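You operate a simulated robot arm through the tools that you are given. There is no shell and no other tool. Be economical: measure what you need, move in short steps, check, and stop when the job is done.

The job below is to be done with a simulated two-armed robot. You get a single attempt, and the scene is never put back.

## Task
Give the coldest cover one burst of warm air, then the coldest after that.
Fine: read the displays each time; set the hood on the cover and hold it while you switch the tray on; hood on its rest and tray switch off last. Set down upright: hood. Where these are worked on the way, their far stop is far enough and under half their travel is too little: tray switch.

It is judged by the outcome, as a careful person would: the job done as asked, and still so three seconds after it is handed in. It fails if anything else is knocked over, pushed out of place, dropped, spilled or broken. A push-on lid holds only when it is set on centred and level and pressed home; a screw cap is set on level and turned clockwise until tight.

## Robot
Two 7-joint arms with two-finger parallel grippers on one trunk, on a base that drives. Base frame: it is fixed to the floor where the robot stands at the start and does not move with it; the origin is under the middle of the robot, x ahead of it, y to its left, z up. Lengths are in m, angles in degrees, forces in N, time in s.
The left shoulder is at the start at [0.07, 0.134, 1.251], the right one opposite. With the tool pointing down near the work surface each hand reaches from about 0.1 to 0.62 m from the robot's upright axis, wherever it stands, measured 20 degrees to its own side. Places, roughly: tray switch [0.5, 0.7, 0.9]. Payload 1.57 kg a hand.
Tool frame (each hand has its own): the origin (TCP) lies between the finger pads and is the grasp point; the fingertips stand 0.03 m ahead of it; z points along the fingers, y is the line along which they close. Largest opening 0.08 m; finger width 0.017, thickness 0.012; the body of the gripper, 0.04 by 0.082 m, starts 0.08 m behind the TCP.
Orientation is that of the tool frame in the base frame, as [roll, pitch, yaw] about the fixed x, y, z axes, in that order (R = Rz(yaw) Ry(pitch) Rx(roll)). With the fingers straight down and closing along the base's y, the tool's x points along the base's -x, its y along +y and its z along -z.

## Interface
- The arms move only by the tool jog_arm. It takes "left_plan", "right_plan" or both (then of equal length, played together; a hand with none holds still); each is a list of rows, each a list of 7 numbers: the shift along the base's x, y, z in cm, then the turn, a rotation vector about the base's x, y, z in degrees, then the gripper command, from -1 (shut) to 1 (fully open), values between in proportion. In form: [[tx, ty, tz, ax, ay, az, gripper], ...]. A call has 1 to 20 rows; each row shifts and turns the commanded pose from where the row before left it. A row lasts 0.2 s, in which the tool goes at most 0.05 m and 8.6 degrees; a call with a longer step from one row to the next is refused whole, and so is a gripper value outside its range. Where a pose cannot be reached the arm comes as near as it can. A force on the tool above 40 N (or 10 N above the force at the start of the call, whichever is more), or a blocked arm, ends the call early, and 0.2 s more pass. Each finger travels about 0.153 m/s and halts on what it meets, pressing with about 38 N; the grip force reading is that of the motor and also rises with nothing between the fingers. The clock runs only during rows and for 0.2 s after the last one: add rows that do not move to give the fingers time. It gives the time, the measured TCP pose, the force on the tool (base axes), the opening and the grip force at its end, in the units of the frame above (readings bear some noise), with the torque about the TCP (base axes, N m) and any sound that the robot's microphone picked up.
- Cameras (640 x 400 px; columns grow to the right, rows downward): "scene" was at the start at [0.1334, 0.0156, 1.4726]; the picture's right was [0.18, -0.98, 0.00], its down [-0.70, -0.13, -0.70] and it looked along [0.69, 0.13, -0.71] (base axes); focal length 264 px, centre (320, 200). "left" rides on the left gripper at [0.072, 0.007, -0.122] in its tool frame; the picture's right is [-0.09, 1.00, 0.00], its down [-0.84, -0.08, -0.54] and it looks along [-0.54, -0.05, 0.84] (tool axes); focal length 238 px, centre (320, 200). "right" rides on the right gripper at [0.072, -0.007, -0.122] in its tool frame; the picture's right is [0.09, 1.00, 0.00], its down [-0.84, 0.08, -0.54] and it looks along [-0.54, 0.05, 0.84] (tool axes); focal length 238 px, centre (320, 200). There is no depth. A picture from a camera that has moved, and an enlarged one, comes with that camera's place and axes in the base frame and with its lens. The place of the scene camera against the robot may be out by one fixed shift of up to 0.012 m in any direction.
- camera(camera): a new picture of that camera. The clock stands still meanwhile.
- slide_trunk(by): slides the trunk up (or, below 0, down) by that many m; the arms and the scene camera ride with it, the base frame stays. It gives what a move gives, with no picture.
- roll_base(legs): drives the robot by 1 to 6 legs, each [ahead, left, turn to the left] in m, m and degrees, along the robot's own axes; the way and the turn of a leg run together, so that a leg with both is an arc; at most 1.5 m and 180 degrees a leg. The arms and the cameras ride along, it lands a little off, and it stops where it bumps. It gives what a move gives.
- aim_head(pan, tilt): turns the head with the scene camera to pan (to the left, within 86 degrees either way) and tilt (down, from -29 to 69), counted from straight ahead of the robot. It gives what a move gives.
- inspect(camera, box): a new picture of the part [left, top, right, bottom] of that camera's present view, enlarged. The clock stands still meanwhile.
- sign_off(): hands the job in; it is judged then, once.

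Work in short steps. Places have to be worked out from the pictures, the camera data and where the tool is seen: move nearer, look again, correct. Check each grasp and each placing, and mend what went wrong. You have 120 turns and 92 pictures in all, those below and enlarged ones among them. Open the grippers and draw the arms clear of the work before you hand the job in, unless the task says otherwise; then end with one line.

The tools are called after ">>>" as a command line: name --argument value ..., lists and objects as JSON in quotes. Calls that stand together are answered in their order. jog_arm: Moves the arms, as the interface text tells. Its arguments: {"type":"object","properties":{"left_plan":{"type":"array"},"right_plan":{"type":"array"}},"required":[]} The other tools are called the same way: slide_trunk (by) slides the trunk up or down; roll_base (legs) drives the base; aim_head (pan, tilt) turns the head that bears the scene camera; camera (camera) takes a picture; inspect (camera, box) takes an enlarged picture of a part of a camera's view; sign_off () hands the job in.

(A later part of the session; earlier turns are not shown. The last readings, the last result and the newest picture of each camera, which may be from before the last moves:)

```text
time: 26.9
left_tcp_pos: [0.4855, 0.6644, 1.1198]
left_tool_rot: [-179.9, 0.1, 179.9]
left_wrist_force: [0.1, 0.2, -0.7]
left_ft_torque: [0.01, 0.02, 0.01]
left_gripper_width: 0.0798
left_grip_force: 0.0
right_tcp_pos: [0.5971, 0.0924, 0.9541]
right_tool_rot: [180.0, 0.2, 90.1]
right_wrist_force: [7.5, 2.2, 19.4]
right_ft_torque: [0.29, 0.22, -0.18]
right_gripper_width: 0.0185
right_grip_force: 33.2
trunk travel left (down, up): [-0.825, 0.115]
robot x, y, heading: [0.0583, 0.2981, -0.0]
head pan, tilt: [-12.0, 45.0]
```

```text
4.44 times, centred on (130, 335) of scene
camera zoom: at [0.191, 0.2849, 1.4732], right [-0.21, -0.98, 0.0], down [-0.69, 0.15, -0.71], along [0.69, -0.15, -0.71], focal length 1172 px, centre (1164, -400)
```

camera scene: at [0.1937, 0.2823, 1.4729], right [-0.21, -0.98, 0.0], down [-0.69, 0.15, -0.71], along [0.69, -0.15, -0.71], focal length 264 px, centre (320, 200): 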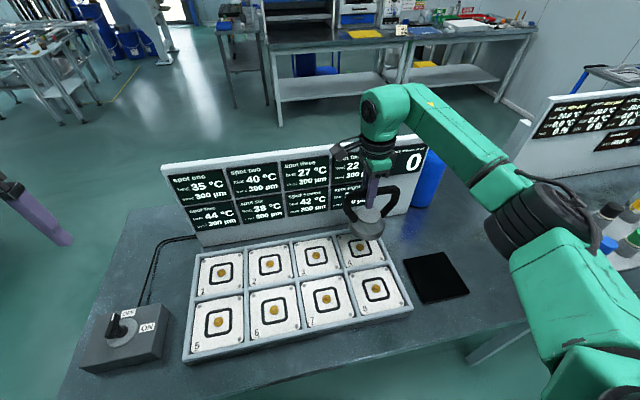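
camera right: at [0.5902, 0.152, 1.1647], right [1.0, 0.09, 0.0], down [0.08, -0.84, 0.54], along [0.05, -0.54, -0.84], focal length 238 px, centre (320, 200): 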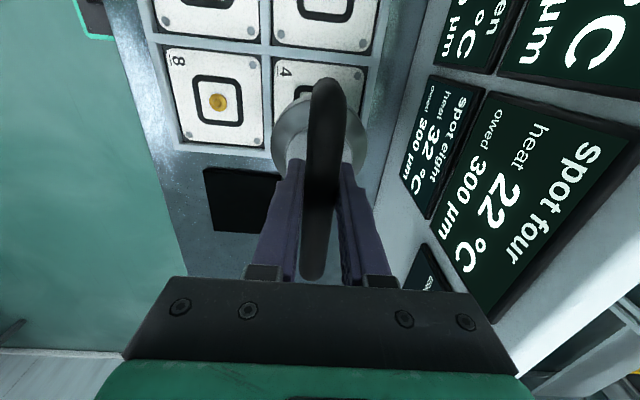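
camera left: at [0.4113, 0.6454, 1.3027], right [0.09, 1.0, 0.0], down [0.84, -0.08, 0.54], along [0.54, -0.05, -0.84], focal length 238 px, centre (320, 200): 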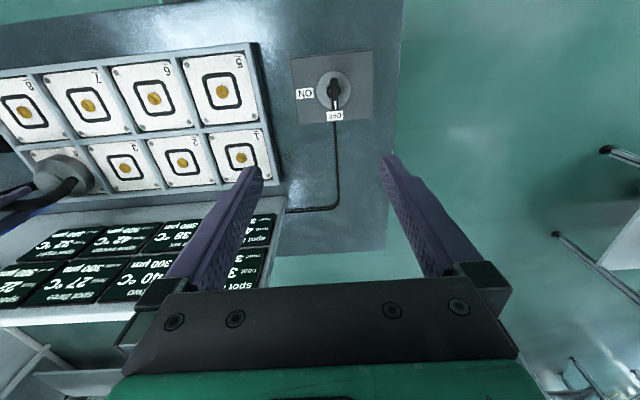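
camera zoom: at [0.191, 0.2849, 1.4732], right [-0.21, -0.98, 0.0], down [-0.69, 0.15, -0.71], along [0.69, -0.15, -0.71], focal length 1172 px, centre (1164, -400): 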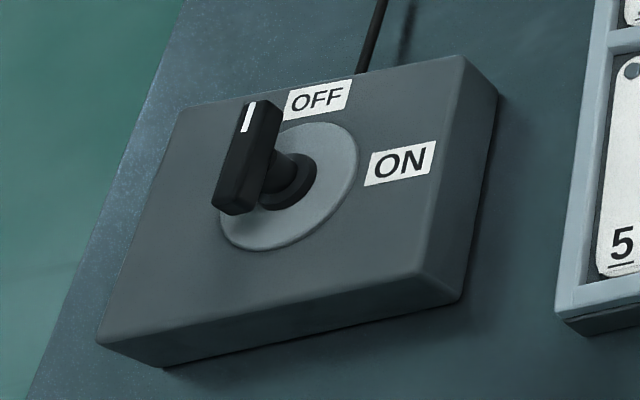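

Knob pivot about (0.476, 0.663), paddle top near z 0.90, pointing at OFF (+x); ON is a 90° clockwise turn. The left wrist probably mirrors the right's limit, so I test turning it +180° first while up high.

>>> jog_arm --left_plan '[[0, 0, 0, 0, 0, 8.5, 1], [0, 0, 0, 0, 0, 8.5, 1], [0, 0, 0, 0, 0, 8.5, 1], [0, 0, 0, 0, 0, 8.5, 1], [0, 0, 0, 0, 0, 8.5, 1], [0, 0, 0, 0, 0, 8.5, 1], [0, 0, 0, 0, 0, 8.5, 1], [0, 0, 0, 0, 0, 8.5, 1], [0, 0, 0, 0, 0, 8.5, 1], [0, 0, 0, 0, 0, 8.5, 1], [0, 0, 0, 0, 0, 8.5, 1], [0, 0, 0, 0, 0, 8.5, 1], [0, 0, 0, 0, 0, 8.5, 1], [0, 0, 0, 0, 0, 8.5, 1], [0, 0, 0, 0, 0, 8.5, 1], [0, 0, 0, 0, 0, 8.5, 1], [0, 0, 0, 0, 0, 8.5, 1], [0, 0, 0, 0, 0, 8.5, 1], [0, 0, 0, 0, 0, 8.5, 1], [0, 0, 0, 0, 0, 8.5, 1]]'

```text
time: 31.1
left_tcp_pos: [0.4864, 0.6936, 1.1215]
left_tool_rot: [179.3, -0.2, -10.4]
left_wrist_force: [1.5, 1.0, 0.5]
left_ft_torque: [-0.01, -0.01, -0.01]
left_gripper_width: 0.0801
left_grip_force: 0.1
left hand out of reach, approached as far as the arm can: row 20
right_tcp_pos: [0.5957, 0.0917, 0.9553]
right_tool_rot: [-179.9, 0.4, 90.0]
right_wrist_force: [-0.9, -0.4, 6.4]
right_ft_torque: [0.45, -0.1, 0.12]
right_gripper_width: 0.0189
right_grip_force: 33.0
trunk travel left (down, up): [-0.825, 0.115]
robot x, y, heading: [0.0588, 0.2999, -0.1]
head pan, tilt: [-12.0, 45.0]
```

Wrist reached +170°, close enough: a slight clockwise skew only starts the turn toward ON. I come over the knob, back off a few degrees and descend to just above it.

>>> jog_arm --left_plan '[[-0.5, -1.5, -2, 0, 0, -2, 1], [-0.5, -1.5, -3, 0, 0, 0, 1], [0, 0, -3, 0, 0, 0, 1], [0, 0, -3, 0, 0, 0, 1], [0, 0, -3, 0, 0, 0, 1], [0, 0, -1.5, 0, 0, 0, 1], [0, 0, 0, 0, 0, 0, 1]]'

>>> camera --camera "left"

>>> inspect --camera "scene" --box '[60, 270, 200, 380]'

```text
time: 32.7
left_tcp_pos: [0.48, 0.692, 0.9683]
left_tool_rot: [179.5, -0.1, -12.2]
left_wrist_force: [0.4, 0.9, 0.3]
left_ft_torque: [-0.01, -0.02, 0.01]
left_gripper_width: 0.0798
left_grip_force: 0.1
left hand out of reach, approached as far as the arm can: row 1, 2, 4
right_tcp_pos: [0.5968, 0.0905, 0.9546]
right_tool_rot: [179.9, 0.2, 90.0]
right_wrist_force: [-2.5, 1.8, 4.2]
right_ft_torque: [-0.15, 0.08, -0.02]
right_gripper_width: 0.019
right_grip_force: 33.1
trunk travel left (down, up): [-0.825, 0.115]
robot x, y, heading: [0.0558, 0.3011, -0.4]
head pan, tilt: [-12.0, 45.0]
```

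```text
54 pictures are left
camera left: at [0.5486, 0.6715, 1.0898], right [-0.3, -0.95, 0.01], down [-0.8, 0.26, 0.54], along [-0.52, 0.16, -0.84], focal length 238 px, centre (320, 200)
```

left: 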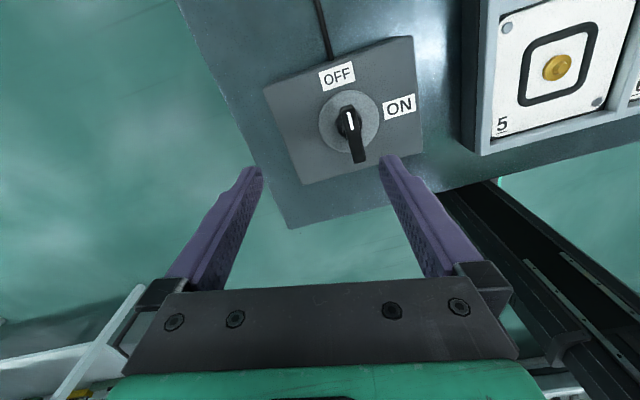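

```text
3.64 times, centred on (130, 325) of scene
camera zoom: at [0.1906, 0.2844, 1.4732], right [-0.21, -0.98, 0.0], down [-0.69, 0.15, -0.71], along [0.69, -0.15, -0.71], focal length 959 px, centre (1011, -254)
```

zoom: 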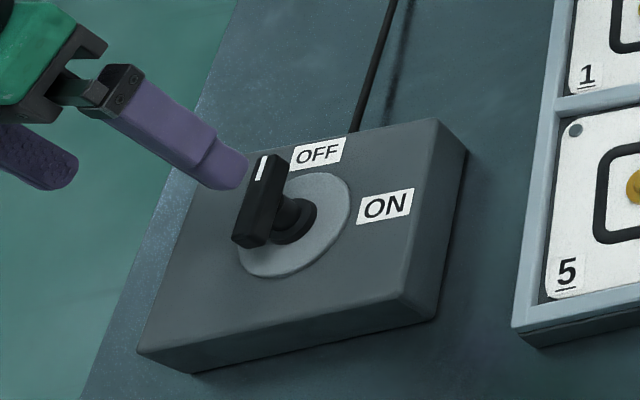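

The wrist limit keeps y at 0.692. Backing the turn off to about +150° should free it; closing on the paddle skewed will just start the clockwise turn.

>>> jog_arm --left_plan '[[0, 0, 0, 0, 0, -8, 1], [0, -1, 0, 0, 0, -6, 1], [0, -1, 0, 0, 0, -4, 1], [0, -0.9, 0, 0, 0, 0, 1], [0, 0, 0, 0, 0, 0, 1]]'

```text
time: 33.9
left_tcp_pos: [0.4806, 0.662, 0.969]
left_tool_rot: [179.9, -0.1, -30.1]
left_wrist_force: [-0.8, -0.3, 0.0]
left_ft_torque: [-0.01, -0.02, 0.02]
left_gripper_width: 0.08
left_grip_force: 0.0
right_tcp_pos: [0.597, 0.0908, 0.9532]
right_tool_rot: [179.9, 0.2, 90.1]
right_wrist_force: [-2.9, 2.3, 2.9]
right_ft_torque: [-0.01, -0.05, -0.06]
right_gripper_width: 0.0186
right_grip_force: 33.1
trunk travel left (down, up): [-0.825, 0.115]
robot x, y, heading: [0.0597, 0.3019, -0.3]
head pan, tilt: [-12.0, 45.0]
```

Position reached over the knob. I descend so the tips straddle the paddle.

>>> jog_arm --left_plan '[[-0.2, 0.1, -2.5, 0, 0, 0, 1], [0, 0, -2, 0, 0, 0, 1], [0, 0, -1.5, 0, 0, 0, 1], [0, 0, 0, 0, 0, 0, 1]]'

>>> camera --camera "left"

>>> inspect --camera "scene" --box '[60, 270, 200, 380]'

```text
time: 34.9
left_tcp_pos: [0.479, 0.6633, 0.9079]
left_tool_rot: [-179.9, 0.0, -30.1]
left_wrist_force: [0.5, -0.2, 0.0]
left_ft_torque: [-0.01, 0.02, -0.01]
left_gripper_width: 0.0798
left_grip_force: 0.2
right_tcp_pos: [0.5958, 0.0906, 0.9547]
right_tool_rot: [179.8, 0.2, 90.2]
right_wrist_force: [-2.5, 1.8, 2.6]
right_ft_torque: [0.0, 0.05, -0.03]
right_gripper_width: 0.0189
right_grip_force: 33.3
trunk travel left (down, up): [-0.825, 0.115]
robot x, y, heading: [0.0595, 0.3021, -0.1]
head pan, tilt: [-12.0, 45.0]
```

```text
52 pictures are left
camera left: at [0.5369, 0.6219, 1.0292], right [-0.58, -0.82, 0.0], down [-0.69, 0.49, 0.54], along [-0.44, 0.31, -0.84], focal length 238 px, centre (320, 200)
```

left: 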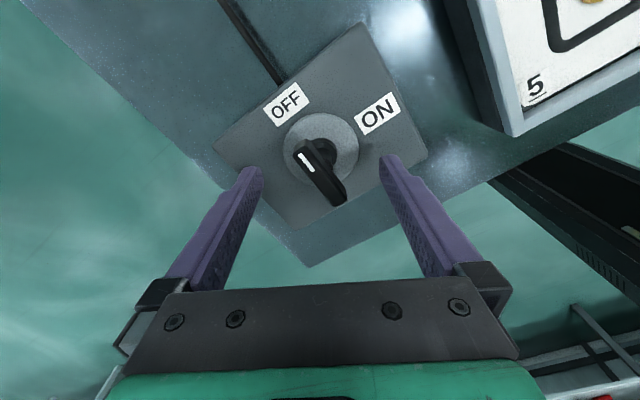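

```text
3.64 times, centred on (130, 325) of scene
camera zoom: at [0.1907, 0.2842, 1.4732], right [-0.21, -0.98, 0.0], down [-0.69, 0.15, -0.71], along [0.69, -0.15, -0.71], focal length 959 px, centre (1011, -254)
```

zoom: 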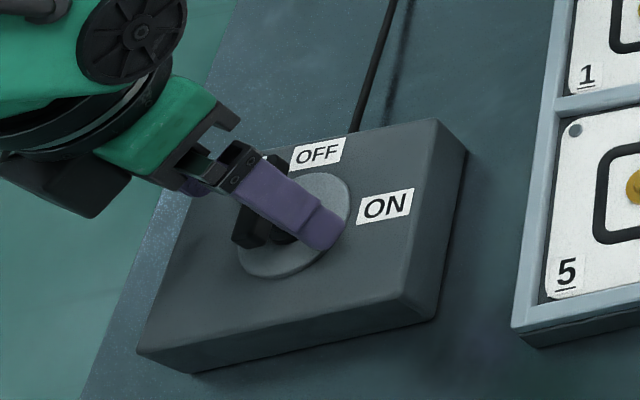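

Paddle is centred between the fingers. I lower 6 mm more and close on it.

>>> jog_arm --left_plan '[[0, 0, -0.6, 0, 0, 0, 1], [0, 0, 0, 0, 0, 0, 0.3], [0, 0, 0, 0, 0, 0, -0.3], [0, 0, 0, 0, 0, 0, -1], [0, 0, 0, 0, 0, 0, -1], [0, 0, 0, 0, 0, 0, -1]]'

>>> camera --camera "left"

```text
time: 36.3
left_tcp_pos: [0.4783, 0.6641, 0.9024]
left_tool_rot: [180.0, 0.0, -30.2]
left_wrist_force: [-3.5, -5.3, -3.1]
left_ft_torque: [-0.02, 0.05, 0.01]
left_gripper_width: 0.0155
left_grip_force: 31.3
right_tcp_pos: [0.5963, 0.0912, 0.9551]
right_tool_rot: [179.9, 0.2, 90.1]
right_wrist_force: [-1.2, 4.5, 3.2]
right_ft_torque: [-0.02, 0.0, 0.02]
right_gripper_width: 0.0186
right_grip_force: 33.0
trunk travel left (down, up): [-0.825, 0.115]
robot x, y, heading: [0.0565, 0.2993, -0.2]
head pan, tilt: [-12.0, 45.0]
```

```text
50 pictures are left
camera left: at [0.5366, 0.621, 1.0234], right [-0.58, -0.82, 0.0], down [-0.69, 0.49, 0.54], along [-0.44, 0.31, -0.84], focal length 238 px, centre (320, 200)
```

left: 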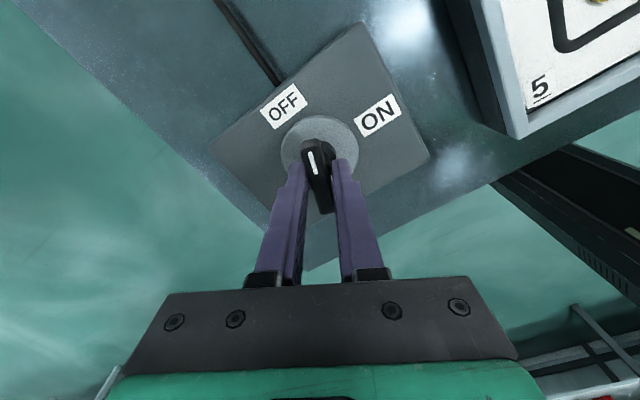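

The paddle is held and has already started to turn. I rotate clockwise 60° toward ON.

>>> jog_arm --left_plan '[[0, 0, 0, 0, 0, -8, -1], [0, 0, 0, 0, 0, -8, -1], [0, 0, 0, 0, 0, -8, -1], [0, 0, 0, 0, 0, -8, -1], [0, 0, 0, 0, 0, -8, -1], [0, 0, 0, 0, 0, -8, -1], [0, 0, 0, 0, 0, -8, -1], [0, 0, 0, 0, 0, -5, -1], [0, 0, 0, 0, 0, 0, -1]]'

>>> camera --camera "left"

>>> inspect --camera "scene" --box '[160, 125, 440, 245]'

```text
time: 38.3
left_tcp_pos: [0.4792, 0.6623, 0.9008]
left_tool_rot: [-180.0, 0.0, -91.2]
left_wrist_force: [8.4, 0.9, -9.1]
left_ft_torque: [-0.18, -0.17, -0.01]
left_gripper_width: 0.0157
left_grip_force: 31.0
right_tcp_pos: [0.5972, 0.0912, 0.9542]
right_tool_rot: [180.0, 0.3, 90.1]
right_wrist_force: [-6.8, -3.4, 11.1]
right_ft_torque: [-0.13, 0.04, -0.06]
right_gripper_width: 0.0188
right_grip_force: 32.9
trunk travel left (down, up): [-0.825, 0.115]
robot x, y, heading: [0.0549, 0.2958, -0.1]
head pan, tilt: [-12.0, 45.0]
```

```text
49 pictures are left
camera left: at [0.4706, 0.5919, 1.0235], right [-0.99, 0.11, 0.0], down [0.09, 0.84, 0.54], along [0.06, 0.54, -0.84], focal length 238 px, centre (320, 200)
```

left: 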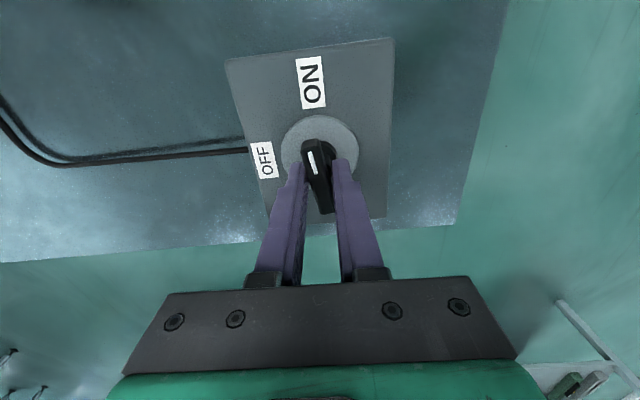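

```text
2.29 times, centred on (300, 185) of scene
camera zoom: at [0.1917, 0.2849, 1.4732], right [-0.21, -0.98, 0.0], down [-0.69, 0.15, -0.71], along [0.69, -0.15, -0.71], focal length 603 px, centre (366, 234)
```

zoom: 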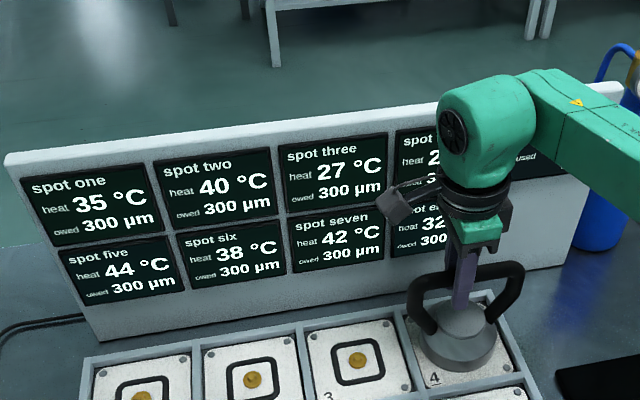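

The pointer is nearly at ON. I turn a few degrees more to the stop and look for the counter from the right camera.

>>> jog_arm --left_plan '[[0, 0, 0, 0, 0, -6, -1], [0, 0, 0, 0, 0, -5, -1], [0, 0, 0, 0, 0, 0, -1], [0, 0, 0, 0, 0, 0, -1]]'

>>> camera --camera "right"

>>> camera --camera "left"

```text
time: 39.3
left_tcp_pos: [0.4786, 0.6637, 0.9016]
left_tool_rot: [-179.8, 0.0, -102.2]
left_wrist_force: [12.1, -0.2, -4.8]
left_ft_torque: [-0.46, -0.26, 0.3]
left_gripper_width: 0.0156
left_grip_force: 31.2
right_tcp_pos: [0.598, 0.0917, 0.9538]
right_tool_rot: [179.9, 0.2, 90.0]
right_wrist_force: [-7.1, -2.2, 13.1]
right_ft_torque: [-0.24, -0.06, -0.13]
right_gripper_width: 0.0189
right_grip_force: 32.9
trunk travel left (down, up): [-0.825, 0.115]
robot x, y, heading: [0.0571, 0.3002, -0.1]
head pan, tilt: [-12.0, 45.0]
```

```text
47 pictures are left
camera right: at [0.5894, 0.1626, 1.0766], right [1.0, 0.09, 0.0], down [0.08, -0.83, 0.55], along [0.05, -0.54, -0.84], focal length 238 px, centre (320, 200)
```

right: 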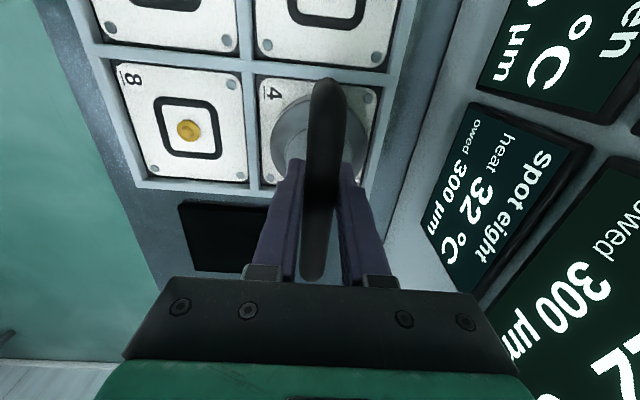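

```text
46 pictures are left
camera left: at [0.4571, 0.5945, 1.0235], right [-0.95, 0.3, 0.0], down [0.25, 0.8, 0.54], along [0.16, 0.52, -0.84], focal length 238 px, centre (320, 200)
```

left: 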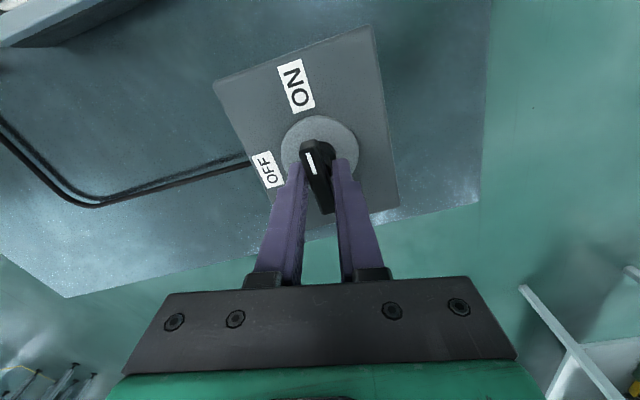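

The pointer faces ON. I wait a moment and check whether the spot four panel or counter changes.

>>> jog_arm --left_plan '[[0, 0, 0, 0, 0, 0, -1], [0, 0, 0, 0, 0, 0, -1], [0, 0, 0, 0, 0, 0, -1], [0, 0, 0, 0, 0, 0, -1], [0, 0, 0, 0, 0, 0, -1]]'

>>> inspect --camera "scene" --box '[320, 140, 440, 220]'

```text
time: 40.5
left_tcp_pos: [0.4794, 0.663, 0.9006]
left_tool_rot: [-179.9, 0.1, -102.1]
left_wrist_force: [15.1, -0.2, -2.7]
left_ft_torque: [-0.08, -0.4, 0.31]
left_gripper_width: 0.0155
left_grip_force: 31.4
right_tcp_pos: [0.5971, 0.0912, 0.954]
right_tool_rot: [-180.0, 0.2, 90.1]
right_wrist_force: [-7.5, -2.4, 16.7]
right_ft_torque: [-0.02, -0.04, 0.0]
right_gripper_width: 0.0186
right_grip_force: 33.6
trunk travel left (down, up): [-0.825, 0.115]
robot x, y, heading: [0.0541, 0.2992, -0.0]
head pan, tilt: [-12.0, 45.0]
```

```text
5.00 times, centred on (380, 180) of scene
camera zoom: at [0.1918, 0.2842, 1.4732], right [-0.21, -0.98, 0.0], down [-0.69, 0.15, -0.71], along [0.69, -0.15, -0.71], focal length 1318 px, centre (20, 300)
```

zoom: 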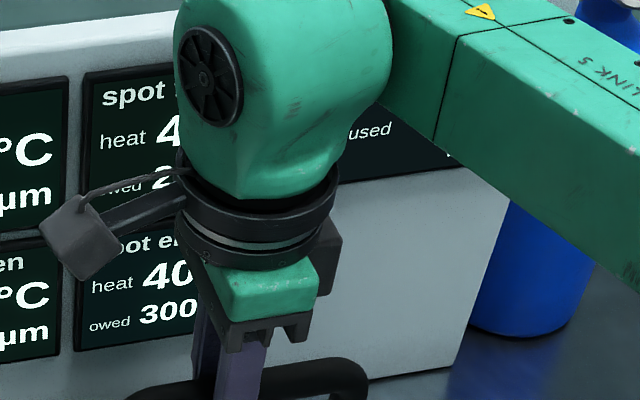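

The burst worked: spot four now reads 4x with owed down, and neighbour eight rose to 40. I turn the knob back toward OFF before touching the hood.

>>> jog_arm --left_plan '[[0, 0, 0, 0, 0, 8, -1], [0, 0, 0, 0, 0, 8, -1], [0, 0, 0, 0, 0, 8, -1], [0, 0, 0, 0, 0, 8, -1], [0, 0, 0, 0, 0, 8, -1], [0, 0, 0, 0, 0, 8, -1], [0, 0, 0, 0, 0, 8, -1], [0, 0, 0, 0, 0, 8, -1], [0, 0, 0, 0, 0, 8, -1], [0, 0, 0, 0, 0, 4, -1], [0, 0, 0, 0, 0, 0, -1]]'

>>> camera --camera "left"

```text
time: 42.9
left_tcp_pos: [0.4768, 0.6624, 0.9026]
left_tool_rot: [179.9, -0.1, -26.0]
left_wrist_force: [9.2, -7.9, -2.1]
left_ft_torque: [-0.07, -0.42, 0.0]
left_gripper_width: 0.0156
left_grip_force: 31.2
right_tcp_pos: [0.5963, 0.0906, 0.9544]
right_tool_rot: [179.8, 0.2, 90.1]
right_wrist_force: [-6.6, 3.9, 11.3]
right_ft_torque: [0.03, 0.0, -0.03]
right_gripper_width: 0.0189
right_grip_force: 33.5
trunk travel left (down, up): [-0.825, 0.115]
robot x, y, heading: [0.0592, 0.2991, 0.0]
head pan, tilt: [-12.0, 45.0]
```

```text
44 pictures are left
camera left: at [0.5394, 0.6252, 1.0235], right [-0.52, -0.85, 0.0], down [-0.72, 0.44, 0.54], along [-0.46, 0.28, -0.84], focal length 238 px, centre (320, 200)
```

left: 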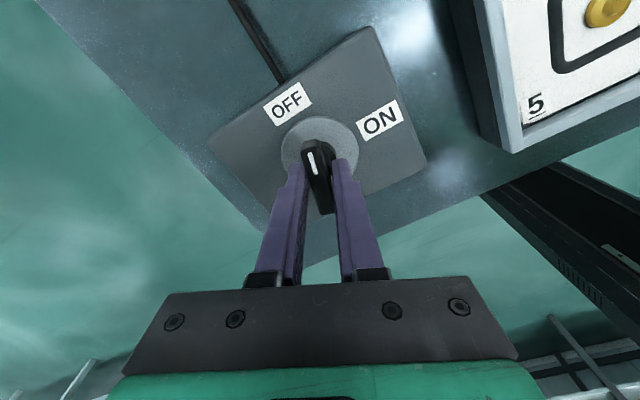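

About 12° short of the OFF stop. I try a few degrees more, then open the fingers.

>>> jog_arm --left_plan '[[0, 0, 0, 0, 0, 4, -1], [0, 0, 0, 0, 0, 4, -1], [0, 0, 0, 0, 0, 0, -1]]'

>>> jog_arm --left_plan '[[0, 0, 0, 0, 0, 0, 0], [0, 0, 0, 0, 0, 0, 1], [0, 0, 0, 0, 0, 0, 1], [0, 0, 0, 0, 0, 0, 1]]'

>>> camera --camera "left"

```text
time: 43.4
left_tcp_pos: [0.4776, 0.6631, 0.9019]
left_tool_rot: [178.9, 0.1, -20.6]
left_wrist_force: [-3.6, -5.2, 8.1]
left_ft_torque: [0.27, 0.44, -0.01]
left_gripper_width: 0.0157
left_grip_force: 31.2
left hand out of reach, approached as far as the arm can: row 1, 2
right_tcp_pos: [0.5962, 0.0895, 0.9549]
right_tool_rot: [179.8, 0.0, 90.1]
right_wrist_force: [2.0, 0.6, -2.9]
right_ft_torque: [-0.24, -0.11, 0.07]
right_gripper_width: 0.0188
right_grip_force: 33.1
trunk travel left (down, up): [-0.825, 0.115]
robot x, y, heading: [0.061, 0.2997, -0.3]
head pan, tilt: [-12.0, 45.0]
stopped in row 2 (left hand): the force on the tool passed its limit (the readings are from after the stop); the commanded pose is now the measured one
```

```text
time: 44.4
left_tcp_pos: [0.479, 0.6654, 0.8999]
left_tool_rot: [178.9, 0.2, -20.6]
left_wrist_force: [0.8, 0.0, 0.5]
left_ft_torque: [0.03, 0.03, -0.01]
left_gripper_width: 0.0801
left_grip_force: 0.1
right_tcp_pos: [0.5986, 0.0917, 0.9549]
right_tool_rot: [179.8, 0.0, 90.1]
right_wrist_force: [-1.0, -1.0, -2.9]
right_ft_torque: [-0.19, -0.01, -0.1]
right_gripper_width: 0.0186
right_grip_force: 32.8
trunk travel left (down, up): [-0.825, 0.115]
robot x, y, heading: [0.0588, 0.2998, -0.1]
head pan, tilt: [-12.0, 45.0]
```

```text
43 pictures are left
camera left: at [0.5448, 0.6356, 1.022], right [-0.44, -0.9, 0.02], down [-0.75, 0.38, 0.54], along [-0.49, 0.22, -0.84], focal length 238 px, centre (320, 200)
```

left: 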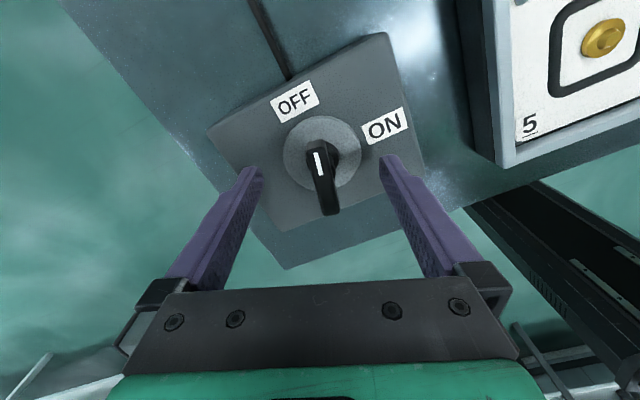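

The knob is back almost at OFF. I raise the left hand and lift the hood to read the displays.

>>> jog_arm --left_plan '[[0, 0, 2, 0, 0, 0, 1], [0, 0, 3, 0, 0, 0, 1], [0, 0, 3, 0, 0, -4, 1], [0, 0, 0, 0, 0, 0, 1], [0, 0, 0, 0, 0, 0, 1], [0, 0, 0, 0, 0, 0, 1]]' --right_plan '[[0, 0, 1, 0, 0, 0, -1], [0, 0, 2, 0, 0, 0, -1], [0, 0, 2, 0, 0, 0, -1], [-1, -1, 2, 0, 0, 0, -1], [-3, -3, 1, 0, 0, 0, -1], [-3, -3, 0, 0, 0, 0, -1]]'

>>> jog_arm --right_plan '[[-2, -4, 0, 0, 0, 0, -1], [-2, -4, 0, 0, 0, 0, -1], [0, 0, 0, 0, 0, 0, -1]]'

>>> inspect --camera "scene" --box '[160, 125, 440, 245]'

>>> inspect --camera "scene" --box '[60, 220, 500, 390]'

```text
time: 45.8
left_tcp_pos: [0.4763, 0.6646, 0.9818]
left_tool_rot: [179.2, 0.2, -24.6]
left_wrist_force: [0.0, 0.5, 0.3]
left_ft_torque: [-0.02, -0.01, 0.0]
left_gripper_width: 0.0799
left_grip_force: 0.1
right_tcp_pos: [0.526, 0.0189, 1.0346]
right_tool_rot: [179.7, -0.1, 90.2]
right_wrist_force: [0.2, -1.1, -6.9]
right_ft_torque: [0.1, -0.04, 0.01]
right_gripper_width: 0.0189
right_grip_force: 33.6
trunk travel left (down, up): [-0.825, 0.115]
robot x, y, heading: [0.0578, 0.2978, -0.4]
head pan, tilt: [-12.0, 45.0]
```

```text
time: 46.6
left_tcp_pos: [0.4806, 0.6668, 0.9795]
left_tool_rot: [178.9, 0.2, -24.6]
left_wrist_force: [0.2, -1.0, -0.1]
left_ft_torque: [0.01, 0.02, 0.01]
left_gripper_width: 0.0802
left_grip_force: 0.0
right_tcp_pos: [0.4892, -0.0575, 1.0339]
right_tool_rot: [179.9, 0.0, 90.0]
right_wrist_force: [-0.2, 1.0, -7.4]
right_ft_torque: [0.09, -0.02, 0.0]
right_gripper_width: 0.0186
right_grip_force: 32.8
trunk travel left (down, up): [-0.825, 0.115]
robot x, y, heading: [0.0568, 0.3008, -0.2]
head pan, tilt: [-12.0, 45.0]
```

```text
2.29 times, centred on (300, 185) of scene
camera zoom: at [0.1953, 0.2838, 1.4728], right [-0.21, -0.98, 0.0], down [-0.69, 0.15, -0.71], along [0.69, -0.15, -0.71], focal length 603 px, centre (366, 234)
```

zoom: 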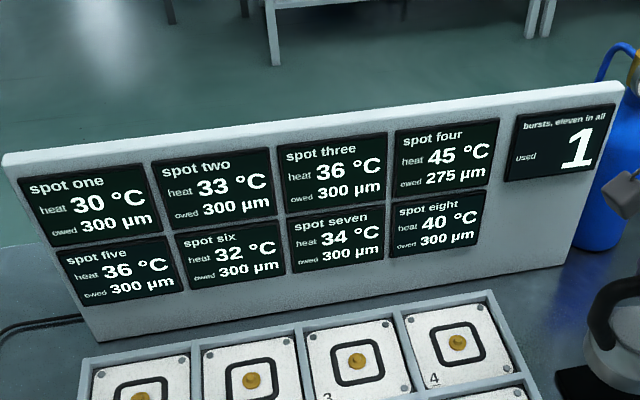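

```text
1.45 times, centred on (280, 305) of scene
camera zoom: at [0.1953, 0.2838, 1.4728], right [-0.21, -0.98, 0.0], down [-0.69, 0.15, -0.71], along [0.69, -0.15, -0.71], focal length 384 px, centre (378, 47)
```

zoom: 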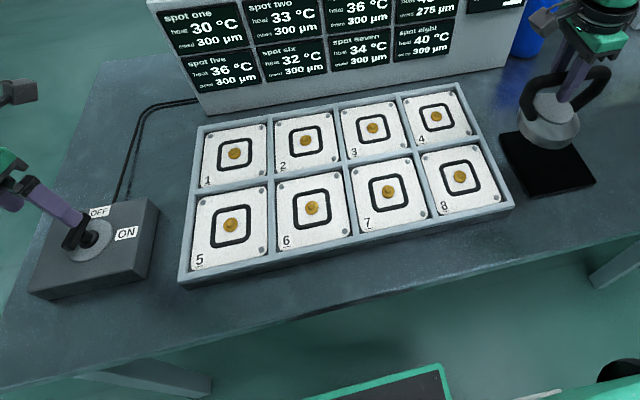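

Now readings: one 30, two 33, three 36, four 45, five 36, six 32, seven 34, eight 40; used 1. Coldest now is spot one at about (0.597, 0.472). I raise both hands and drive 0.17 m left so both hands reach.

>>> jog_arm --left_plan '[[0, 0, 3, 0, 0, 0, 1], [0, 0, 3, 0, 0, 0, 1], [0, 0, 0, 0, 0, 0, 1]]' --right_plan '[[0, 0, 2.5, 0, 0, 0, -1], [0, 0, 2.5, 0, 0, 0, -1], [0, 0, 0, 0, 0, 0, -1]]'

>>> roll_base --legs '[[0, 0.09, 0], [0, 0.08, 0]]'

>>> camera --camera "scene"

```text
time: 47.4
left_tcp_pos: [0.4807, 0.665, 1.0401]
left_tool_rot: [178.9, 0.2, -24.6]
left_wrist_force: [-0.3, 0.1, 0.5]
left_ft_torque: [0.01, 0.04, 0.03]
left_gripper_width: 0.0802
left_grip_force: 0.0
right_tcp_pos: [0.4906, -0.0598, 1.084]
right_tool_rot: [179.9, 0.1, 90.1]
right_wrist_force: [-0.3, -0.1, -7.9]
right_ft_torque: [0.07, 0.01, 0.03]
right_gripper_width: 0.0186
right_grip_force: 33.2
trunk travel left (down, up): [-0.825, 0.115]
robot x, y, heading: [0.0595, 0.2998, -0.2]
head pan, tilt: [-12.0, 45.0]
```

```text
time: 49.2
left_tcp_pos: [0.4814, 0.8294, 1.0427]
left_tool_rot: [179.3, 0.3, -24.6]
left_wrist_force: [0.1, 0.2, 0.7]
left_ft_torque: [0.09, 0.01, 0.04]
left_gripper_width: 0.0799
left_grip_force: 0.1
right_tcp_pos: [0.4885, 0.1048, 1.0808]
right_tool_rot: [179.9, -0.3, 90.0]
right_wrist_force: [-0.2, -1.4, -7.4]
right_ft_torque: [0.09, -0.01, -0.03]
right_gripper_width: 0.0186
right_grip_force: 33.3
trunk travel left (down, up): [-0.825, 0.115]
robot x, y, heading: [0.0591, 0.4671, -0.2]
head pan, tilt: [-12.0, 45.0]
```

```text
40 pictures are left
camera scene: at [0.1943, 0.4438, 1.4727], right [-0.21, -0.98, -0.01], down [-0.69, 0.16, -0.71], along [0.69, -0.15, -0.71], focal length 264 px, centre (320, 200)
```

scene: 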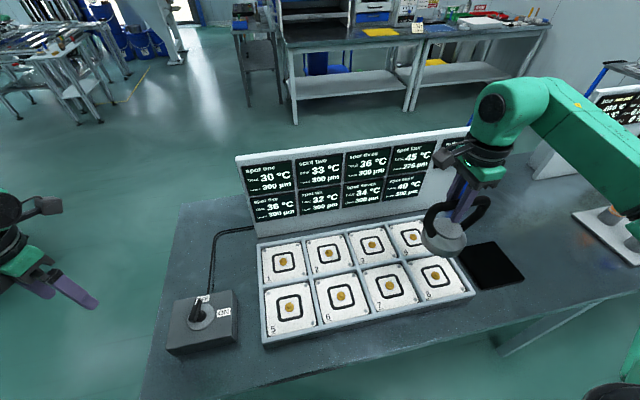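

Readings hold (one 30 is lowest). I carry the hood over spot one.

>>> jog_arm --right_plan '[[1.1, 3.6, 0, 0, 0, 0, -1], [1.1, 3.6, 0, 0, 0, 0, -1], [1.1, 3.6, 0, 0, 0, 0, -1], [1.1, 3.6, 0, 0, 0, 0, -1], [1.1, 3.6, 0, 0, 0, 0, -1], [1.1, 3.6, 0, 0, 0, 0, -1], [1.1, 3.6, 0, 0, 0, 0, -1], [1.1, 3.6, -1, 0, 0, 0, -1], [1, 3.6, -1, 0, 0, 0, -1], [1, 3.6, -1, 0, 0, 0, -1], [0, 0, 0, 0, 0, 0, -1], [0, 0, 0, 0, 0, 0, -1]]'

>>> camera --camera "scene"

>>> inspect --camera "right" --box '[140, 0, 460, 200]'

```text
time: 51.8
left_tcp_pos: [0.4819, 0.8346, 1.0408]
left_tool_rot: [179.0, 0.1, -24.7]
left_wrist_force: [0.4, 0.4, -0.2]
left_ft_torque: [0.01, -0.02, -0.05]
left_gripper_width: 0.0799
left_grip_force: 0.1
right_tcp_pos: [0.5969, 0.4713, 1.0538]
right_tool_rot: [179.9, 0.0, 89.9]
right_wrist_force: [0.3, -0.1, -7.0]
right_ft_torque: [0.12, -0.01, 0.02]
right_gripper_width: 0.0187
right_grip_force: 33.4
trunk travel left (down, up): [-0.825, 0.115]
robot x, y, heading: [0.0575, 0.4702, -0.3]
head pan, tilt: [-12.0, 45.0]
```

```text
39 pictures are left
camera scene: at [0.1944, 0.4524, 1.4729], right [-0.21, -0.98, 0.0], down [-0.69, 0.15, -0.71], along [0.69, -0.15, -0.71], focal length 264 px, centre (320, 200)
```

scene: 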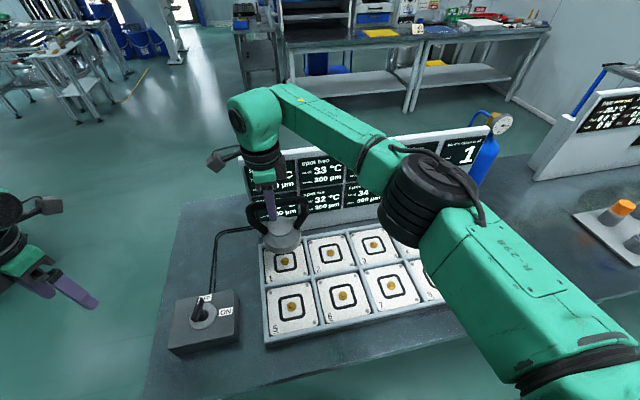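

```text
2.00 times, centred on (300, 100) of right
camera zoom: at [0.5897, 0.5423, 1.1765], right [1.0, 0.09, 0.0], down [0.08, -0.84, 0.54], along [0.05, -0.54, -0.84], focal length 477 px, centre (360, 400)
```

zoom: 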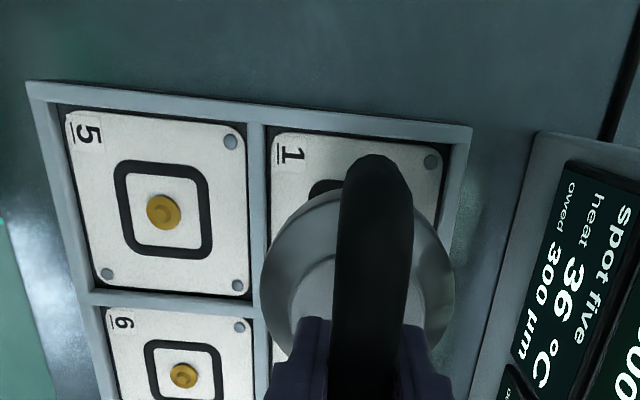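

I lower to just above the card and check alignment.

>>> jog_arm --right_plan '[[0, 0, -3, 0, 0, 0, -1], [0, 0, -3, 0, 0, 0, -1], [0, 0, -2.6, 0, 0, 0, -1], [0, 0, 0, 0, 0, 0, -1]]'

>>> inspect --camera "scene" --box '[220, 200, 350, 300]'

>>> inspect --camera "right" --box '[200, 0, 440, 200]'

```text
time: 52.8
left_tcp_pos: [0.482, 0.8346, 1.0399]
left_tool_rot: [178.8, 0.0, -24.8]
left_wrist_force: [-0.7, 0.1, -0.4]
left_ft_torque: [0.01, -0.02, 0.02]
left_gripper_width: 0.0802
left_grip_force: 0.1
right_tcp_pos: [0.5966, 0.471, 0.9679]
right_tool_rot: [179.9, 0.1, 89.9]
right_wrist_force: [0.2, 0.6, -6.8]
right_ft_torque: [0.07, 0.0, 0.0]
right_gripper_width: 0.0187
right_grip_force: 33.4
trunk travel left (down, up): [-0.825, 0.115]
robot x, y, heading: [0.0596, 0.4686, -0.6]
head pan, tilt: [-12.0, 45.0]
```

```text
4.00 times, centred on (285, 250) of scene
camera zoom: at [0.1943, 0.4532, 1.4729], right [-0.21, -0.98, 0.0], down [-0.69, 0.15, -0.71], along [0.69, -0.15, -0.71], focal length 1055 px, centre (460, 0)
```

zoom: 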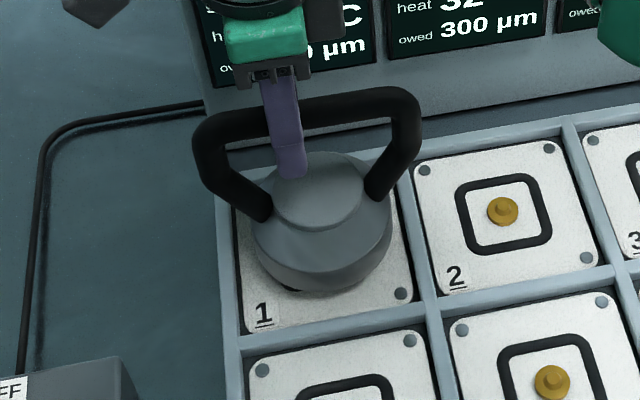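

```text
2.00 times, centred on (320, 100) of right
camera zoom: at [0.5892, 0.5421, 1.0905], right [1.0, 0.09, 0.0], down [0.08, -0.84, 0.54], along [0.05, -0.54, -0.84], focal length 477 px, centre (320, 400)
```

zoom: 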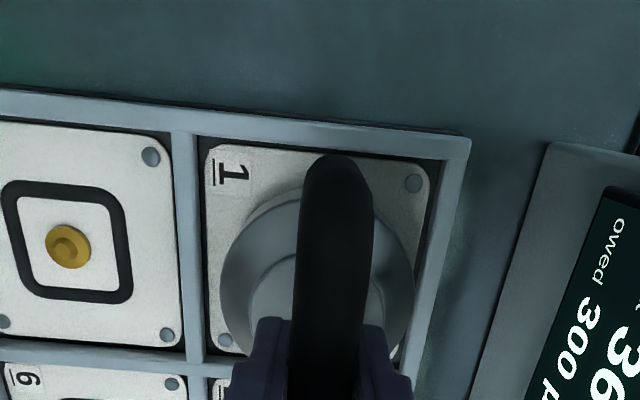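

Alignment is good, within about 2–3 mm. I lower to contact.

>>> jog_arm --right_plan '[[0, 0, -0.5, 0, 0, 0, -1], [0, 0, -0.5, 0, 0, 0, -1], [0, 0, -0.3, 0, 0, 0, -1], [0, 0, -0.2, 0, 0, 0, -1], [0, 0, 0, 0, 0, 0, -1]]'

```text
time: 54.0
left_tcp_pos: [0.4801, 0.8345, 1.043]
left_tool_rot: [179.0, 0.1, -24.7]
left_wrist_force: [-0.7, -0.7, 0.1]
left_ft_torque: [0.02, -0.02, -0.01]
left_gripper_width: 0.08
left_grip_force: 0.0
right_tcp_pos: [0.5968, 0.4715, 0.9545]
right_tool_rot: [179.7, 0.0, 89.9]
right_wrist_force: [3.7, -2.3, 6.8]
right_ft_torque: [-0.85, 0.01, 0.16]
right_gripper_width: 0.0189
right_grip_force: 32.8
trunk travel left (down, up): [-0.825, 0.115]
robot x, y, heading: [0.0622, 0.4691, -0.1]
head pan, tilt: [-12.0, 45.0]
```

Contact made, light press. I add 1 mm and bring the left hand back over the knob, testing further wrist turn.

>>> jog_arm --right_plan '[[0, 0, -0.1, 0, 0, 0, -1], [0, 0, 0, 0, 0, 0, -1], [0, 0, 0, 0, 0, 0, -1], [0, 0, 0, 0, 0, 0, -1], [0, 0, 0, 0, 0, 0, -1], [0, 0, 0, 0, 0, 0, -1], [0, 0, 0, 0, 0, 0, -1], [0, 0, 0, 0, 0, 0, -1]]' --left_plan '[[0, -3.4, 0, 0, 0, 0, 1], [0, -3.4, 0, 0, 0, 0, 1], [0, -3.4, 0, 0, 0, 0, 1], [0, -3.4, 0, 0, 0, 0, 1], [-0.2, -3.5, 0, 0, 0, 0, 1], [0, 0, -3, 0, 0, 0, 1], [0, 0, -3, 0, 0, 0, 1], [0, 0, 0, 0, 0, 0, 1]]'

>>> camera --camera "left"

>>> camera --camera "scene"

```text
time: 55.8
left_tcp_pos: [0.4914, 0.8062, 0.994]
left_tool_rot: [178.6, -0.1, -24.8]
left_wrist_force: [-0.6, -0.6, 0.3]
left_ft_torque: [-0.03, 0.02, -0.03]
left_gripper_width: 0.0801
left_grip_force: 0.1
left hand out of reach, approached as far as the arm can: row 2, 3, 4, 5, 6, 7
right_tcp_pos: [0.5958, 0.4728, 0.9542]
right_tool_rot: [179.7, 0.0, 89.9]
right_wrist_force: [11.2, 2.0, 25.1]
right_ft_torque: [0.15, 0.14, 0.02]
right_gripper_width: 0.0187
right_grip_force: 32.8
trunk travel left (down, up): [-0.825, 0.115]
robot x, y, heading: [0.0619, 0.4715, -0.3]
head pan, tilt: [-12.0, 45.0]
```

```text
35 pictures are left
camera left: at [0.5548, 0.7728, 1.1157], right [-0.5, -0.86, 0.02], down [-0.72, 0.43, 0.54], along [-0.48, 0.25, -0.84], focal length 238 px, centre (320, 200)
```

left: 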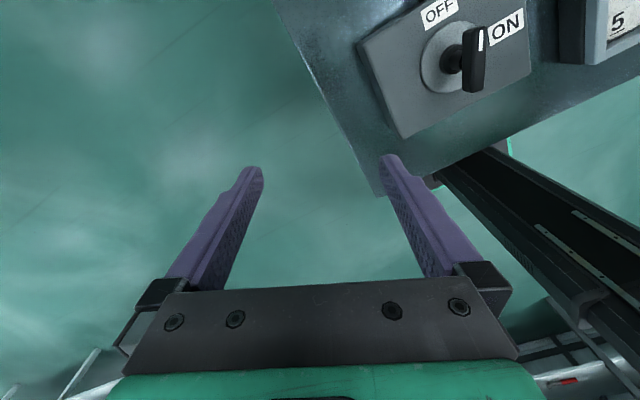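

```text
34 pictures are left
camera scene: at [0.191, 0.4542, 1.4734], right [-0.21, -0.98, 0.0], down [-0.69, 0.15, -0.71], along [0.69, -0.15, -0.71], focal length 264 px, centre (320, 200)
```

scene: 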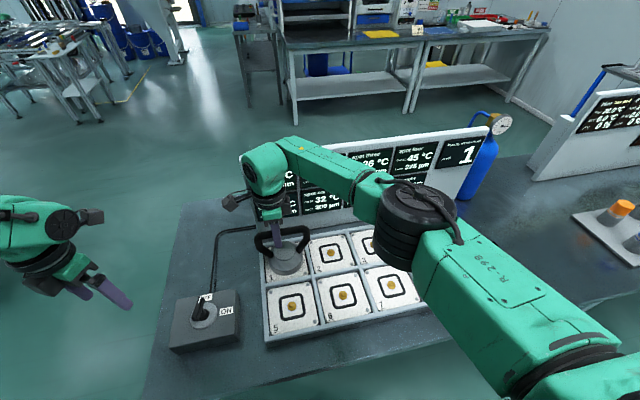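

At this base position the wrist range suits the direct grasp instead (fingers closing along y, then 80–90° clockwise). I turn the left hand back and come over the knob.

>>> jog_arm --left_plan '[[0, 0, 0.5, 0, 0, -8.2, 1], [0, 0, 0.5, 0, 0, -8.2, 1], [0, 0, 0, 0, 0, -8.2, 1], [0, 0, 0, 0, 0, -8.2, 1], [0, 0, 0, 0, 0, -8.2, 1], [0, 0, 0, 0, 0, -8.2, 1], [0, 0, 0, 0, 0, -8.2, 1], [0, 0, 0, 0, 0, -8.2, 1], [0, 0, 0, 0, 0, -8.2, 1], [0, -1.5, 0, 0, 0, -8.2, 1], [0, -1.5, 0, 0, 0, -8.2, 1], [0, -1.5, 0, 0, 0, -8.2, 1], [0, -1.5, 0, 0, 0, -8.2, 1], [0, -1.5, 0, 0, 0, -8.2, 1], [-0.2, -1.5, 0, 0, 0, -8.2, 1], [-0.2, -1.5, 0, 0, 0, -8.2, 1], [-0.3, -1.5, 0, 0, 0, -8.2, 1], [-0.3, -1.1, 0, 0, 0, -8.2, 1], [-0.3, -1.1, 0, 0, 0, -8.2, 1], [0, 0, 0, 0, 0, 0, 1]]'

>>> camera --camera "left"

```text
time: 60.0
left_tcp_pos: [0.4785, 0.6641, 1.0034]
left_tool_rot: [179.0, 0.1, 179.4]
left_wrist_force: [-0.5, -1.1, -0.2]
left_ft_torque: [0.01, 0.03, 0.03]
left_gripper_width: 0.0801
left_grip_force: 0.1
right_tcp_pos: [0.5946, 0.4721, 0.9549]
right_tool_rot: [179.7, 0.1, 89.9]
right_wrist_force: [10.6, 3.1, 24.2]
right_ft_torque: [0.04, 0.06, 0.02]
right_gripper_width: 0.0185
right_grip_force: 32.9
trunk travel left (down, up): [-0.825, 0.115]
robot x, y, heading: [0.057, 0.4733, -0.2]
head pan, tilt: [-12.0, 45.0]
```

```text
33 pictures are left
camera left: at [0.4056, 0.6698, 1.1261], right [0.1, 0.99, 0.02], down [0.83, -0.1, 0.54], along [0.54, -0.04, -0.84], focal length 238 px, centre (320, 200)
```

left: 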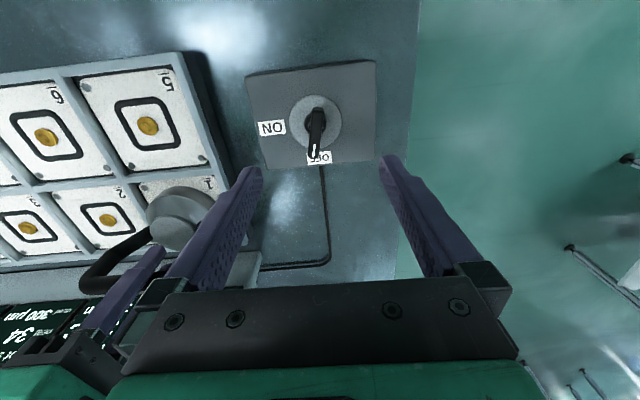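

Clear view: knob at OFF, between the fingers. I align with the paddle, descend, and grip.

>>> jog_arm --left_plan '[[0, 0, -3, 0, 0, -4, 1], [0, 0, -3, 0, 0, -4, 1], [0, 0, -2.5, 0, 0, 0, 1], [0, 0, -1.6, 0, 0, 0, 1], [0, 0, 0, 0, 0, 0, 1]]'

>>> jog_arm --left_plan '[[0, 0, 0, 0, 0, 0, 0.3], [0, 0, 0, 0, 0, 0, -0.3], [0, 0, 0, 0, 0, 0, -1], [0, 0, 0, 0, 0, 0, -1], [0, 0, 0, 0, 0, 0, -1]]'

>>> camera --camera "left"

```text
time: 61.2
left_tcp_pos: [0.4781, 0.6646, 0.9033]
left_tool_rot: [178.9, 0.2, 171.5]
left_wrist_force: [-0.3, 0.9, -0.4]
left_ft_torque: [-0.01, -0.01, 0.0]
left_gripper_width: 0.0803
left_grip_force: 0.1
right_tcp_pos: [0.5956, 0.4719, 0.9544]
right_tool_rot: [179.8, 0.2, 89.9]
right_wrist_force: [9.7, 1.6, 24.3]
right_ft_torque: [0.02, 0.05, 0.03]
right_gripper_width: 0.0187
right_grip_force: 32.9
trunk travel left (down, up): [-0.825, 0.115]
robot x, y, heading: [0.06, 0.4693, -0.1]
head pan, tilt: [-12.0, 45.0]
```

```text
time: 62.4
left_tcp_pos: [0.478, 0.6625, 0.9047]
left_tool_rot: [179.0, 0.2, 171.4]
left_wrist_force: [-2.8, -17.3, -10.2]
left_ft_torque: [-0.72, -0.19, -0.05]
left_gripper_width: 0.0154
left_grip_force: 31.2
right_tcp_pos: [0.594, 0.4711, 0.9533]
right_tool_rot: [179.6, -0.1, 90.0]
right_wrist_force: [6.8, 10.1, 25.0]
right_ft_torque: [-0.34, -0.09, 0.13]
right_gripper_width: 0.0186
right_grip_force: 32.7
trunk travel left (down, up): [-0.825, 0.115]
robot x, y, heading: [0.0618, 0.4689, -0.3]
head pan, tilt: [-12.0, 45.0]
```

```text
32 pictures are left
camera left: at [0.4068, 0.6772, 1.0253], right [0.24, 0.97, 0.02], down [0.81, -0.21, 0.54], along [0.53, -0.12, -0.84], focal length 238 px, centre (320, 200)
```

left: 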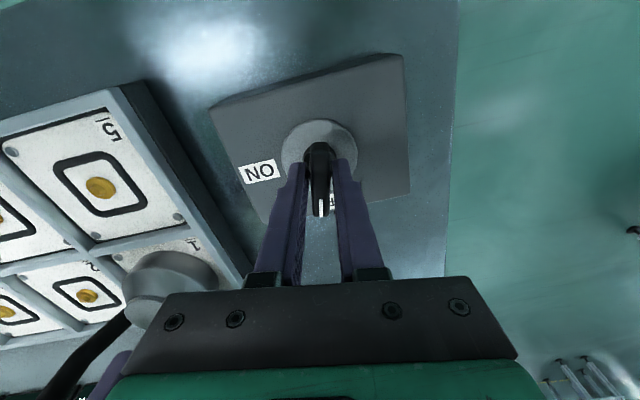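

Paddle gripped squarely. I rotate clockwise about 82° to ON.

>>> jog_arm --left_plan '[[0, 0, 0, 0, 0, -8, -1], [0, 0, 0, 0, 0, -8, -1], [0, 0, 0, 0, 0, -8, -1], [0, 0, 0, 0, 0, -8, -1], [0, 0, 0, 0, 0, -8, -1], [0, 0, 0, 0, 0, -8, -1], [0, 0, 0, 0, 0, -8, -1], [0, 0, 0, 0, 0, -8, -1], [0, 0, 0, 0, 0, -8, -1], [0, 0, 0, 0, 0, -8, -1], [0, 0, 0, 0, 0, 0, -1]]'

>>> camera --camera "left"

>>> inspect --camera "scene" --box '[230, 110, 510, 240]'

```text
time: 64.8
left_tcp_pos: [0.4783, 0.6653, 0.9037]
left_tool_rot: [178.8, 0.0, 91.4]
left_wrist_force: [7.9, -11.2, -19.4]
left_ft_torque: [-0.16, 0.0, 0.04]
left_gripper_width: 0.0158
left_grip_force: 31.3
right_tcp_pos: [0.5945, 0.472, 0.9547]
right_tool_rot: [179.7, 0.1, 90.0]
right_wrist_force: [-4.4, 4.1, 30.7]
right_ft_torque: [0.09, 0.03, 0.01]
right_gripper_width: 0.0189
right_grip_force: 32.9
trunk travel left (down, up): [-0.825, 0.115]
robot x, y, heading: [0.0611, 0.4662, -0.3]
head pan, tilt: [-12.0, 45.0]
```

```text
31 pictures are left
camera left: at [0.4808, 0.7358, 1.0257], right [1.0, -0.07, 0.02], down [-0.07, -0.84, 0.54], along [-0.02, -0.54, -0.84], focal length 238 px, centre (320, 200)
```

left: 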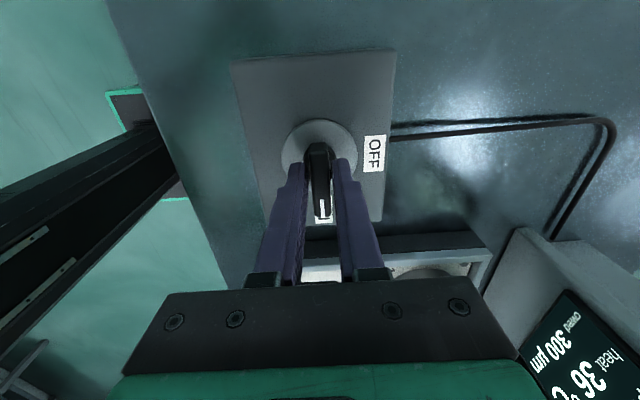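

```text
2.29 times, centred on (370, 175) of scene
camera zoom: at [0.1905, 0.453, 1.4733], right [-0.21, -0.98, 0.0], down [-0.69, 0.15, -0.71], along [0.69, -0.15, -0.71], focal length 603 px, centre (206, 257)
```

zoom: 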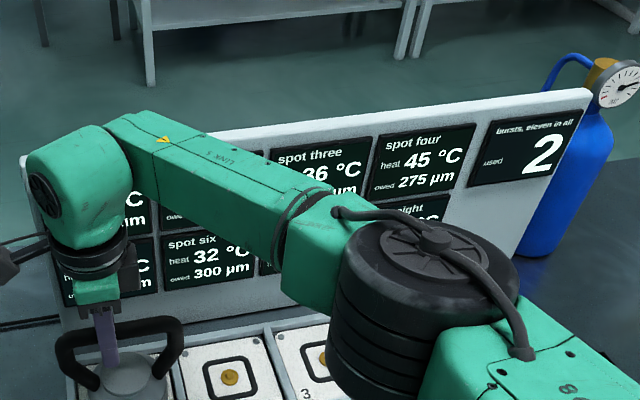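

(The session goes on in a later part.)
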